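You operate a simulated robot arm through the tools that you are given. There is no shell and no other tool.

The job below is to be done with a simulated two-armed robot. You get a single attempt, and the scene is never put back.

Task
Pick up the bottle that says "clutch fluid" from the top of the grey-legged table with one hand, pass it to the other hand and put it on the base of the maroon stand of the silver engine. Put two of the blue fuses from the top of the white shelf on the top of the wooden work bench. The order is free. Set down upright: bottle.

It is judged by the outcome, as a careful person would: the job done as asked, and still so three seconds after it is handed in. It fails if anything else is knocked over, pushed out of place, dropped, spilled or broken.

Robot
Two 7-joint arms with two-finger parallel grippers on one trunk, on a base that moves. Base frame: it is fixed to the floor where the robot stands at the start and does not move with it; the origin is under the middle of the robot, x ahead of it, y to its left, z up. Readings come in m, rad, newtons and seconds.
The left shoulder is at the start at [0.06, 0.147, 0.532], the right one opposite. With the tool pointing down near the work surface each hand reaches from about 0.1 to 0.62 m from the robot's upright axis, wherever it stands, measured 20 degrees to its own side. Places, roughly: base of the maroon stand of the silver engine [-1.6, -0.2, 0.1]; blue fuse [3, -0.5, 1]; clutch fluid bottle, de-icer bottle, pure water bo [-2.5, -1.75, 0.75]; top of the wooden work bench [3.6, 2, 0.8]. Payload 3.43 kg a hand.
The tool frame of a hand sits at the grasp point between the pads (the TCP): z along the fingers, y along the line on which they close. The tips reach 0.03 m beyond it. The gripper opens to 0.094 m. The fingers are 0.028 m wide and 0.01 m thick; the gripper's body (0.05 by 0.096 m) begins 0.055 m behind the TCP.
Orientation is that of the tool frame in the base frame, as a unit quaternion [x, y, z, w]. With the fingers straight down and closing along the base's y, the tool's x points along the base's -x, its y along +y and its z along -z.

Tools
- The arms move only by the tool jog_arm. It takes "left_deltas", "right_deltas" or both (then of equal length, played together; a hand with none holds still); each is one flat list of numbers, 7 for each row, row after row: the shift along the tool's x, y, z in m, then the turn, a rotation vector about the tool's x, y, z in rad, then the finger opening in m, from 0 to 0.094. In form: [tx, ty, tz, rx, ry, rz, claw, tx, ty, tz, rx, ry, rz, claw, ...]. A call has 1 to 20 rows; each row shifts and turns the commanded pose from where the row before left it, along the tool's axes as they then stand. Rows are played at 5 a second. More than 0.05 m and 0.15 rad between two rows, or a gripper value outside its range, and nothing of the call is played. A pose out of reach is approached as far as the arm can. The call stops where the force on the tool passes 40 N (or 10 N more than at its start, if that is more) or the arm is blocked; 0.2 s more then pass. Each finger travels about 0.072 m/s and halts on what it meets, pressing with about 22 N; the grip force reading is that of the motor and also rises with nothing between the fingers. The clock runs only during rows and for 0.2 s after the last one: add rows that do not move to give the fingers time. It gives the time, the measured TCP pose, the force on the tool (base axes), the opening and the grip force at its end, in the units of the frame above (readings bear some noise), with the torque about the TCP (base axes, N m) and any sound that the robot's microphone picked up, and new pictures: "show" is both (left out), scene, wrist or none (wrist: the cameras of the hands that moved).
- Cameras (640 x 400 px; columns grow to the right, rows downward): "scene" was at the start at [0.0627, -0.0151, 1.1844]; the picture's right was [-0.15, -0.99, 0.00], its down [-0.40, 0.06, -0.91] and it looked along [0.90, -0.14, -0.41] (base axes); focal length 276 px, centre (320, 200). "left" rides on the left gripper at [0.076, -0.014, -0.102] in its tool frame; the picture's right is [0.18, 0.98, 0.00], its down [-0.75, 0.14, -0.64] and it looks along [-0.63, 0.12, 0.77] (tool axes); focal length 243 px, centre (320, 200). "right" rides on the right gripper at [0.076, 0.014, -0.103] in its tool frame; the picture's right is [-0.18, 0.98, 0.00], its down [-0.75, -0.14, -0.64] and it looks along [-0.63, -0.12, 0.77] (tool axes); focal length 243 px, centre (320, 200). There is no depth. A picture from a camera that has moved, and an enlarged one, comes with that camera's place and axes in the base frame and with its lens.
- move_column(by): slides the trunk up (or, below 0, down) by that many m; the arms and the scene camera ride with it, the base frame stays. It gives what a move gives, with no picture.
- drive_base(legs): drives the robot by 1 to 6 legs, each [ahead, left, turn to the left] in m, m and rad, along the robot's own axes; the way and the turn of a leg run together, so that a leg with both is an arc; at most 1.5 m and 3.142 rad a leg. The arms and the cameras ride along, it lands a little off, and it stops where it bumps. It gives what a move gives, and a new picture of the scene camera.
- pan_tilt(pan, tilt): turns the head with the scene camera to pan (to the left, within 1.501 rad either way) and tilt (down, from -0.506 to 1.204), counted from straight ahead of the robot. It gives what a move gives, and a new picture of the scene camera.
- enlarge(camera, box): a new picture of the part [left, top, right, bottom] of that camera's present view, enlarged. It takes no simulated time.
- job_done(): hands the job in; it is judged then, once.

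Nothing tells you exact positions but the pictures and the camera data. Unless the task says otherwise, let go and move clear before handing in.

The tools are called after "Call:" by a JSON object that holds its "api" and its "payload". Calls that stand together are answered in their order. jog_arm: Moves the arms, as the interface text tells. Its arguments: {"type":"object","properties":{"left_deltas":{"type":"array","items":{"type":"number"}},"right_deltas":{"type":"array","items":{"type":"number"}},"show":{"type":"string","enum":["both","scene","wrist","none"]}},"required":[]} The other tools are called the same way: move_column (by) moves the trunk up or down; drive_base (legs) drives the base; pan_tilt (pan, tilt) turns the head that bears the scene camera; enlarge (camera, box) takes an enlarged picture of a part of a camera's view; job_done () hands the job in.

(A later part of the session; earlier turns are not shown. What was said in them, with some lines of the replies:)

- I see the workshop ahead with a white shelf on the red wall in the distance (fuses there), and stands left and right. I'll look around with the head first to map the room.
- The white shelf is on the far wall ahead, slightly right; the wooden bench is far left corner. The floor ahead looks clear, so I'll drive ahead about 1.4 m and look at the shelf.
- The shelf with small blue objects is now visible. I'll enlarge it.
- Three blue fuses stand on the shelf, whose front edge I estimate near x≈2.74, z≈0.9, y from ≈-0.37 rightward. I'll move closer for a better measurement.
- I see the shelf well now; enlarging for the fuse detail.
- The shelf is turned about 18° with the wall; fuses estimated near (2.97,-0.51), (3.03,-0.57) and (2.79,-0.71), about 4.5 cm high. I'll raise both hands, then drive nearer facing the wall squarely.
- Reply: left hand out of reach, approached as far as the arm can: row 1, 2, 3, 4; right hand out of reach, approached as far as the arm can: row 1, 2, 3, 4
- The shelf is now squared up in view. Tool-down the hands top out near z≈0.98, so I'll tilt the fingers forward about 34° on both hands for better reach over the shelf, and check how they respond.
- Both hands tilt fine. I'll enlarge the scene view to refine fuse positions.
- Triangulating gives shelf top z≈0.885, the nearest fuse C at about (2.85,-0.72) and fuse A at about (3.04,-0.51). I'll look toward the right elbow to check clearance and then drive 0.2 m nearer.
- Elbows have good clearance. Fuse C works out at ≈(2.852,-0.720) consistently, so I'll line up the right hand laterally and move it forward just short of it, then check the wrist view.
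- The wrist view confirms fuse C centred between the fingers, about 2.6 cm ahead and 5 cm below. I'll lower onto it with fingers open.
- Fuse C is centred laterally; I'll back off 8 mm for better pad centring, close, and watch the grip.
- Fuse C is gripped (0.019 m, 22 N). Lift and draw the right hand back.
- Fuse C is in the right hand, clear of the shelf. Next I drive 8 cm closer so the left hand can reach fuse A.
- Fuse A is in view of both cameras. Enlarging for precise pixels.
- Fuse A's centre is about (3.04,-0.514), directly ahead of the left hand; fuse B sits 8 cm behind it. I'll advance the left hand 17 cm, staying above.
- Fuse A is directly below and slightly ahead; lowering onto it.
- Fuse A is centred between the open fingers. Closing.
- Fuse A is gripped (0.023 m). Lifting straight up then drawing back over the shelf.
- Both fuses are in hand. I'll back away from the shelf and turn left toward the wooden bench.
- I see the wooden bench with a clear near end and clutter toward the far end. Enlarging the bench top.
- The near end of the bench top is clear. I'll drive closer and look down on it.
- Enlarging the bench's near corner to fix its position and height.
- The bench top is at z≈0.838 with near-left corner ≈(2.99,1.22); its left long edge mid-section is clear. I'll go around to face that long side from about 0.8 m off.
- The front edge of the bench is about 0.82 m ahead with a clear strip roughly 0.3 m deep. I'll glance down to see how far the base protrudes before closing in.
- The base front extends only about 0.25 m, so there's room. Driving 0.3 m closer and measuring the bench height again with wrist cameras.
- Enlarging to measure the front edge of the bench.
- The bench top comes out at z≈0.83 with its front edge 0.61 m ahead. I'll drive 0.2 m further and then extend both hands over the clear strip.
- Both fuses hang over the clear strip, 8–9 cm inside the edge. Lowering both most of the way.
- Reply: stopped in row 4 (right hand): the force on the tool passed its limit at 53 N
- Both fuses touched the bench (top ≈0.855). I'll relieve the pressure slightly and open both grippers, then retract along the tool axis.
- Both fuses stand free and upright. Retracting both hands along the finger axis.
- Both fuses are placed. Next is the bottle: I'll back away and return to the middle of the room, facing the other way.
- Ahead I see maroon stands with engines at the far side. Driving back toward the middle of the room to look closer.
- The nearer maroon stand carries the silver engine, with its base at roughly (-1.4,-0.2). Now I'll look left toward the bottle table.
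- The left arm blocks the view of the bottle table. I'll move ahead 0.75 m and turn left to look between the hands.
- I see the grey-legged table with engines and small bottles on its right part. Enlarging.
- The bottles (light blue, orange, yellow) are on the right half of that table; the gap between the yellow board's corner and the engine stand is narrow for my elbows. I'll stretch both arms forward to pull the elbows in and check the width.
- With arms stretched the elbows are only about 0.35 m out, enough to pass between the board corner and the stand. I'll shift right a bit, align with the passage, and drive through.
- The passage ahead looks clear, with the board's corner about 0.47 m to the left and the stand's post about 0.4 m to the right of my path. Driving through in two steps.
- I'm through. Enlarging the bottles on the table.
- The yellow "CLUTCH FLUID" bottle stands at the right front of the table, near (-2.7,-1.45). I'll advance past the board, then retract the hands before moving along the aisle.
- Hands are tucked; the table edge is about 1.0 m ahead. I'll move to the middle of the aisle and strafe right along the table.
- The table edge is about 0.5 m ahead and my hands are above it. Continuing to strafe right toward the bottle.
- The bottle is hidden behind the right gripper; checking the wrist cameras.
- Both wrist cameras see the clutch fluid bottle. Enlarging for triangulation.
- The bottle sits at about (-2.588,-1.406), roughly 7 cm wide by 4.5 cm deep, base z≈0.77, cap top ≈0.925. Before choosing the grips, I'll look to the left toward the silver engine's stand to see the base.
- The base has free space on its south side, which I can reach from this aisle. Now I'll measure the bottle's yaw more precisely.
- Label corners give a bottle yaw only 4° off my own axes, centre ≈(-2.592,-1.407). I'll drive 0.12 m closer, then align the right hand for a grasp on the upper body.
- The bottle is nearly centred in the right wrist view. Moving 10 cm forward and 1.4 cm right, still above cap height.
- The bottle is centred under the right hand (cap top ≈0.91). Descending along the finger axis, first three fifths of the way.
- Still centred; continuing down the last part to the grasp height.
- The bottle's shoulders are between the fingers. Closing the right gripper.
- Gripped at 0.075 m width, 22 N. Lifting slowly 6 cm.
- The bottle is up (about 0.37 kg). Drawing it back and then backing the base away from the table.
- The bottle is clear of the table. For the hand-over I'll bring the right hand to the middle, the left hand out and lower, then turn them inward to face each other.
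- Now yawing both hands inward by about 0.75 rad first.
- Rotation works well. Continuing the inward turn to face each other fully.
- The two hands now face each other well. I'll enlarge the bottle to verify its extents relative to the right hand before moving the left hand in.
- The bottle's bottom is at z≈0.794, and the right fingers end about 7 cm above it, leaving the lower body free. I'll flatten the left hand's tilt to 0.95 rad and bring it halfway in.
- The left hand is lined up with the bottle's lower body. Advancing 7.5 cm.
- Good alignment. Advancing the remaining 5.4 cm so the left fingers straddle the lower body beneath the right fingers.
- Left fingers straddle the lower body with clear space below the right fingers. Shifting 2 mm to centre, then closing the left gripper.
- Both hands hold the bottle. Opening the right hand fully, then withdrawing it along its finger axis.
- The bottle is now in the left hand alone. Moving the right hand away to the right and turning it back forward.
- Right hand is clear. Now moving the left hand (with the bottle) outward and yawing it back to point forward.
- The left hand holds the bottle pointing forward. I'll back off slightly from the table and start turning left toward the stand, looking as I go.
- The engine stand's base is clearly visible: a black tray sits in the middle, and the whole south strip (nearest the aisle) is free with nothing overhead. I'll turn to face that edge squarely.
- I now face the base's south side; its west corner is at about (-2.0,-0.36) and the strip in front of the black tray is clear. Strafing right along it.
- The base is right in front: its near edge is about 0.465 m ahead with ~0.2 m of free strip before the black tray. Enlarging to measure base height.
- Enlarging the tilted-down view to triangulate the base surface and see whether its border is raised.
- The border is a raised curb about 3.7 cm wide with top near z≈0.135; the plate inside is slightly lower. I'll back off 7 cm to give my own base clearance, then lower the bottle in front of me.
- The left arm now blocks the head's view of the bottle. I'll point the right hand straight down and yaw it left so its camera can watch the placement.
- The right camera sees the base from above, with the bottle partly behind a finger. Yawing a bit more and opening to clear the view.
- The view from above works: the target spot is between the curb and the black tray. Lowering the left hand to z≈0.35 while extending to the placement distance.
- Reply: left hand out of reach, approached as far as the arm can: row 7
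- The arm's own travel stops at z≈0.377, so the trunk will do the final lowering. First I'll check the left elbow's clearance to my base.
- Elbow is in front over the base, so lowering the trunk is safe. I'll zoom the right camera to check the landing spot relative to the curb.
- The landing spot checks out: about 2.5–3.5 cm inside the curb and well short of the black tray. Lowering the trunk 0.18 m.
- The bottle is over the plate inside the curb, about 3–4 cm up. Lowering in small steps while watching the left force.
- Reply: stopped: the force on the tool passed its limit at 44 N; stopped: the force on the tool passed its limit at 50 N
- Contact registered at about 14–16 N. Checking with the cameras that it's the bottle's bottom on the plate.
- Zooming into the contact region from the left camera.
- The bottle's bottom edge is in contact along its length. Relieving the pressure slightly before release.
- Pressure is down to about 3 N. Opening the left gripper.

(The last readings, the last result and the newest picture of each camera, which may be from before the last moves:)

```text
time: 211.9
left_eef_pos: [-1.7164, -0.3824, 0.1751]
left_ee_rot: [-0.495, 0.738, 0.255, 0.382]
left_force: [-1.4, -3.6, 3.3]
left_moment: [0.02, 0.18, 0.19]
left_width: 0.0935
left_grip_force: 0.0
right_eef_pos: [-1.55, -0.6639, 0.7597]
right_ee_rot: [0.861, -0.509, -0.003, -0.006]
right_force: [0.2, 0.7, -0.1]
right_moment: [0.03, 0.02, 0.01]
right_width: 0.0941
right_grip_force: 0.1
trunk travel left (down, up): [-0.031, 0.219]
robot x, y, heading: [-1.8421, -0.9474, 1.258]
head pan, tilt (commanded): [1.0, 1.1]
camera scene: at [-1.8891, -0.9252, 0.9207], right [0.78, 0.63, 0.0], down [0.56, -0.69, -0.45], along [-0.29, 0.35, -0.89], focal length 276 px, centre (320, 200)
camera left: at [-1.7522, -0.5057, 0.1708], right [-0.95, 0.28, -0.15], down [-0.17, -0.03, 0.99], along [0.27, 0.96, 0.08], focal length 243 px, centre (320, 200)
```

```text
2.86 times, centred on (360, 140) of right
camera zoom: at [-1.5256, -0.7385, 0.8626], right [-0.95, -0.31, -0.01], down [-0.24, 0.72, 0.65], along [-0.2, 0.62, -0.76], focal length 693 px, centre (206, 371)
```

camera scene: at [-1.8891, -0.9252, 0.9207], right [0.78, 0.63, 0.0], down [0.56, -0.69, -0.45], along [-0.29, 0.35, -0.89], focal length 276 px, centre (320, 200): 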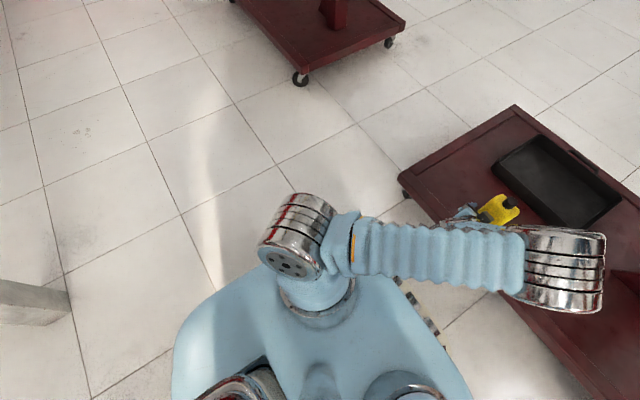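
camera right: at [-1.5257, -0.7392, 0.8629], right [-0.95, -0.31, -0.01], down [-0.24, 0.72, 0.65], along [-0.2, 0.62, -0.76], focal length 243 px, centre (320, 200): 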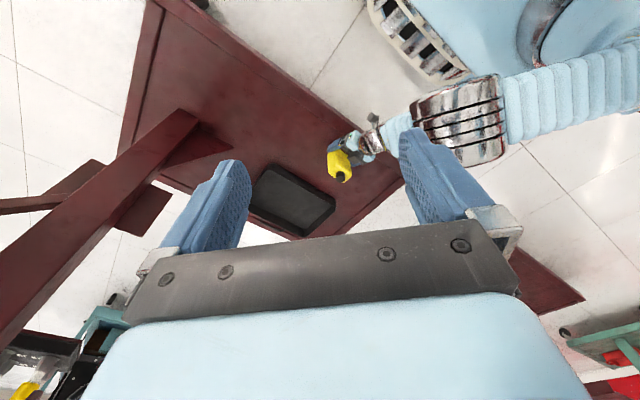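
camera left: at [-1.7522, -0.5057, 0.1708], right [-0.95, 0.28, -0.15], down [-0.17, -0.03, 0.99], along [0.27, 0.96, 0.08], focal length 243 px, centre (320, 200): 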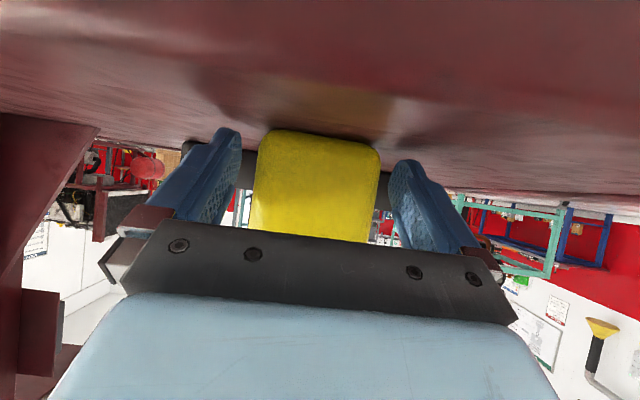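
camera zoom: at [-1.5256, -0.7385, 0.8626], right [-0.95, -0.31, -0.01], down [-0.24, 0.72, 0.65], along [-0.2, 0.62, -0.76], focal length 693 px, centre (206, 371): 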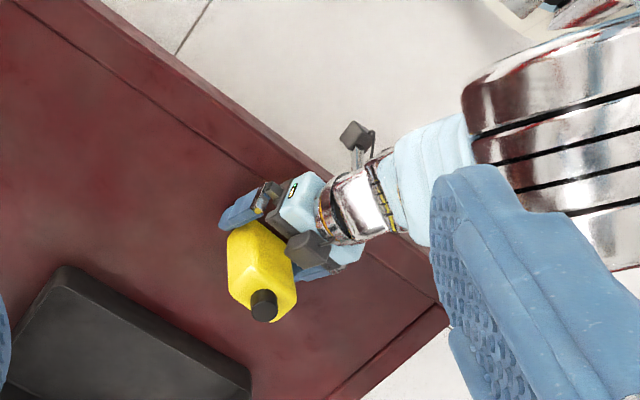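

The bottle stands on its own. Retracting the left hand along its finger axis in small steps.

Call:
{"api": "jog_arm", "payload": {"left_deltas": [0, 0, -0.01, 0, 0, 0, 0.094, 0, 0, -0.01, 0, 0, 0, 0.094, 0, 0, -0.015, 0, 0, 0, 0.094, 0, 0, 0, 0, 0, 0, 0.094], "show": "both"}}

Call:
{"api": "enlarge", "payload": {"camera": "right", "box": [290, 70, 430, 210]}}

```text
time: 212.9
left_eef_pos: [-1.7269, -0.4086, 0.1939]
left_ee_rot: [-0.494, 0.737, 0.256, 0.384]
left_force: [-0.3, 0.2, -0.5]
left_moment: [-0.04, -0.04, 0.02]
left_width: 0.0942
left_grip_force: 0.1
right_eef_pos: [-1.5483, -0.6639, 0.76]
right_ee_rot: [0.86, -0.51, -0.003, -0.007]
right_force: [-1.0, -0.5, -0.3]
right_moment: [-0.02, 0.0, 0.03]
right_width: 0.0941
right_grip_force: 0.1
trunk travel left (down, up): [-0.031, 0.219]
robot x, y, heading: [-1.8403, -0.9419, 1.252]
head pan, tilt (commanded): [1.0, 1.1]
camera scene: at [-1.8891, -0.9251, 0.9208], right [0.78, 0.63, 0.0], down [0.56, -0.69, -0.45], along [-0.29, 0.35, -0.89], focal length 276 px, centre (320, 200)
camera left: at [-1.7631, -0.5319, 0.1917], right [-0.95, 0.28, -0.15], down [-0.17, -0.03, 0.99], along [0.27, 0.96, 0.08], focal length 243 px, centre (320, 200)
```

scene: 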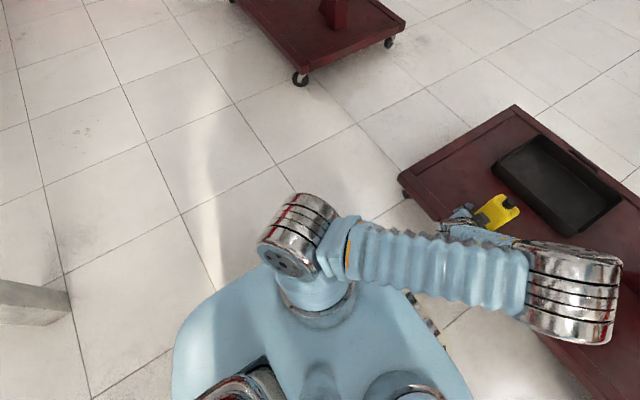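
left: 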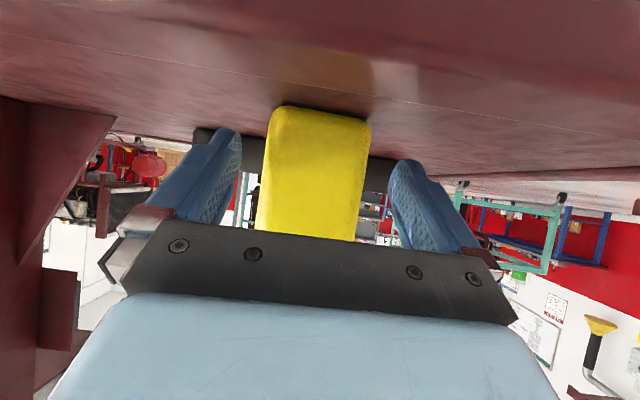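

```text
2.86 times, centred on (360, 140) of right
camera zoom: at [-1.5255, -0.7384, 0.8626], right [-0.95, -0.31, -0.01], down [-0.24, 0.72, 0.65], along [-0.2, 0.62, -0.76], focal length 693 px, centre (206, 371)
```

zoom: 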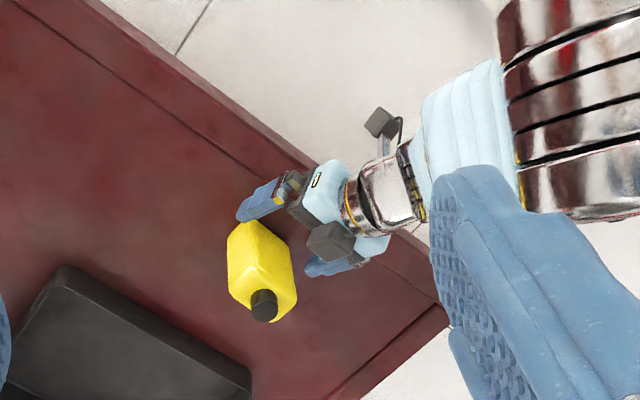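

The bottle stands free and untouched. Retracting further, then raising the trunk.

Call:
{"api": "jog_arm", "payload": {"left_deltas": [0, 0, -0.02, 0, 0, 0, 0.094, 0, 0, -0.02, 0, 0, 0, 0.094, 0, 0, -0.02, 0, 0, 0, 0.094, 0, 0, 0, 0, 0, 0, 0.094], "show": "none"}}

Call:
{"api": "move_column", "payload": {"by": 0.2}}

Call:
{"api": "pan_tilt", "payload": {"pan": 0.0, "tilt": 0.9}}

```text
time: 213.9
left_eef_pos: [-1.7466, -0.4544, 0.2281]
left_ee_rot: [-0.494, 0.737, 0.255, 0.384]
left_force: [0.2, -0.1, 0.7]
left_moment: [0.0, 0.01, -0.02]
left_width: 0.094
left_grip_force: 0.1
right_eef_pos: [-1.5496, -0.6648, 0.7595]
right_ee_rot: [0.86, -0.51, -0.002, -0.006]
right_force: [0.4, 0.4, 0.2]
right_moment: [-0.02, -0.01, 0.02]
right_width: 0.094
right_grip_force: 0.0
trunk travel left (down, up): [-0.031, 0.219]
robot x, y, heading: [-1.8407, -0.9424, 1.257]
head pan, tilt (commanded): [1.0, 1.1]
```

```text
time: 216.1
left_eef_pos: [-1.7469, -0.4548, 0.4289]
left_ee_rot: [-0.494, 0.737, 0.256, 0.384]
left_force: [-0.2, -0.2, 0.5]
left_moment: [0.02, 0.02, 0.02]
left_width: 0.0941
left_grip_force: 0.1
right_eef_pos: [-1.5493, -0.6645, 0.9594]
right_ee_rot: [0.861, -0.509, -0.003, -0.006]
right_force: [0.4, 1.0, -0.2]
right_moment: [-0.01, 0.01, 0.0]
right_width: 0.0941
right_grip_force: 0.2
trunk travel left (down, up): [-0.231, 0.019]
robot x, y, heading: [-1.8394, -0.9463, 1.257]
head pan, tilt (commanded): [1.0, 1.1]
```

```text
time: 217.4
left_eef_pos: [-1.7464, -0.4542, 0.4275]
left_ee_rot: [-0.493, 0.737, 0.256, 0.384]
left_force: [0.4, -0.1, -0.3]
left_moment: [-0.02, -0.04, 0.02]
left_width: 0.0939
left_grip_force: 0.1
right_eef_pos: [-1.5494, -0.6643, 0.9602]
right_ee_rot: [0.86, -0.51, -0.002, -0.007]
right_force: [0.0, -0.2, 0.4]
right_moment: [0.02, -0.04, 0.01]
right_width: 0.094
right_grip_force: 0.1
trunk travel left (down, up): [-0.231, 0.019]
robot x, y, heading: [-1.843, -0.9483, 1.257]
head pan, tilt (commanded): [0.0, 0.901]
camera scene: at [-1.8257, -0.9023, 1.1346], right [0.95, -0.31, 0.0], down [-0.24, -0.75, -0.62], along [0.19, 0.59, -0.78], focal length 276 px, centre (320, 200)
```

scene: 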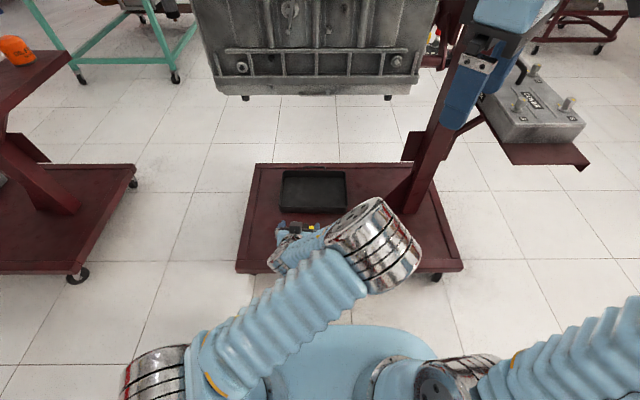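

Raising the left hand out of the way to view the bottle.

Call:
{"api": "jog_arm", "payload": {"left_deltas": [-0.0247, 0, -0.03, 0, 0, 0, 0.094, -0.0247, 0, -0.03, 0, 0, 0, 0.094, -0.0247, 0, -0.03, 0, 0, 0, 0.094, -0.0247, 0, -0.03, 0, 0, 0, 0.094, -0.0247, 0, -0.03, 0, 0, 0, 0.094, -0.0247, 0, -0.03, 0, 0, 0, 0.094, -0.0247, 0, -0.03, 0, 0, 0, 0.094, -0.0247, 0, -0.03, 0, 0, 0, 0.094, 0, 0.025, 0, 0, 0, 0, 0.094, 0, 0.025, 0, 0, 0, 0, 0.094, 0, 0.025, 0, 0, 0, 0, 0.094, 0, 0, 0, 0, 0, 0, 0.094], "show": "scene"}}

Call:
{"api": "enlarge", "payload": {"camera": "scene", "box": [220, 140, 480, 300]}}

```text
time: 220.0
left_eef_pos: [-1.845, -0.4997, 0.7285]
left_ee_rot: [-0.495, 0.737, 0.256, 0.384]
left_force: [0.1, 0.0, 0.5]
left_moment: [-0.01, 0.03, 0.0]
left_width: 0.0942
left_grip_force: 0.1
left hand out of reach, approached as far as the arm can: row 5
right_eef_pos: [-1.5496, -0.6643, 0.9588]
right_ee_rot: [0.861, -0.509, -0.003, -0.007]
right_force: [0.6, 0.0, -1.0]
right_moment: [-0.01, -0.01, 0.01]
right_width: 0.0939
right_grip_force: 0.1
trunk travel left (down, up): [-0.231, 0.019]
robot x, y, heading: [-1.838, -0.9435, 1.25]
head pan, tilt (commanded): [0.0, 0.901]
camera scene: at [-1.8258, -0.9023, 1.1346], right [0.95, -0.31, 0.0], down [-0.24, -0.74, -0.62], along [0.19, 0.59, -0.78], focal length 276 px, centre (320, 200)
```

scene: 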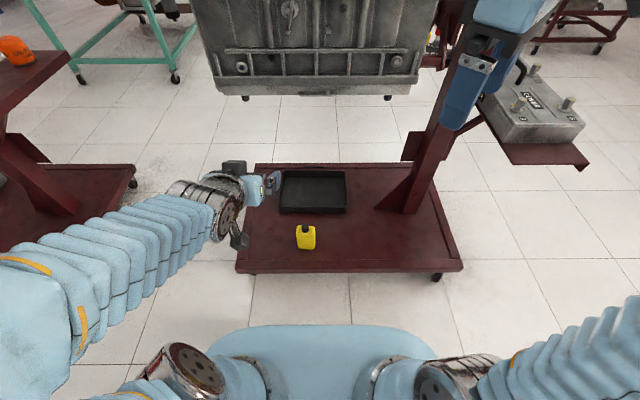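

```text
2.46 times, centred on (350, 220) of scene
camera zoom: at [-1.8258, -0.9023, 1.1346], right [0.95, -0.31, 0.0], down [-0.24, -0.74, -0.62], along [0.19, 0.59, -0.78], focal length 678 px, centre (246, 151)
```

zoom: 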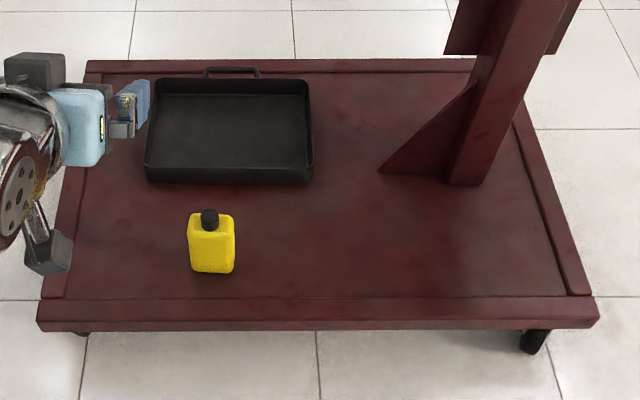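

The clutch fluid bottle stands upright on the base of the silver engine's maroon stand, inside the curb. Both fuses are on the wooden bench and both hands are clear, so I'm handing the job in.

Call:
{"api": "job_done", "payload": {}}

```text
The job is handed in.
```

The job is handed in, and both parts were done as asked:

- **Fuses:** two blue fuses from the white shelf are standing on the top of the wooden work bench, in the clear strip near its front edge. A third blue fuse stays on the shelf.
- **Bottle:** I picked up the clutch fluid bottle from the grey-legged table with the right hand and passed it to the left in mid-air. It now stands upright on the base of the silver engine's maroon stand, between the raised border and the black tray.

After the last release, the camera showed the bottle standing free and both hands clear of it. I saw nothing else knocked over or moved. I last saw the fuses standing when I drew my hands back from the bench, and I did not go back to check them before handing in.
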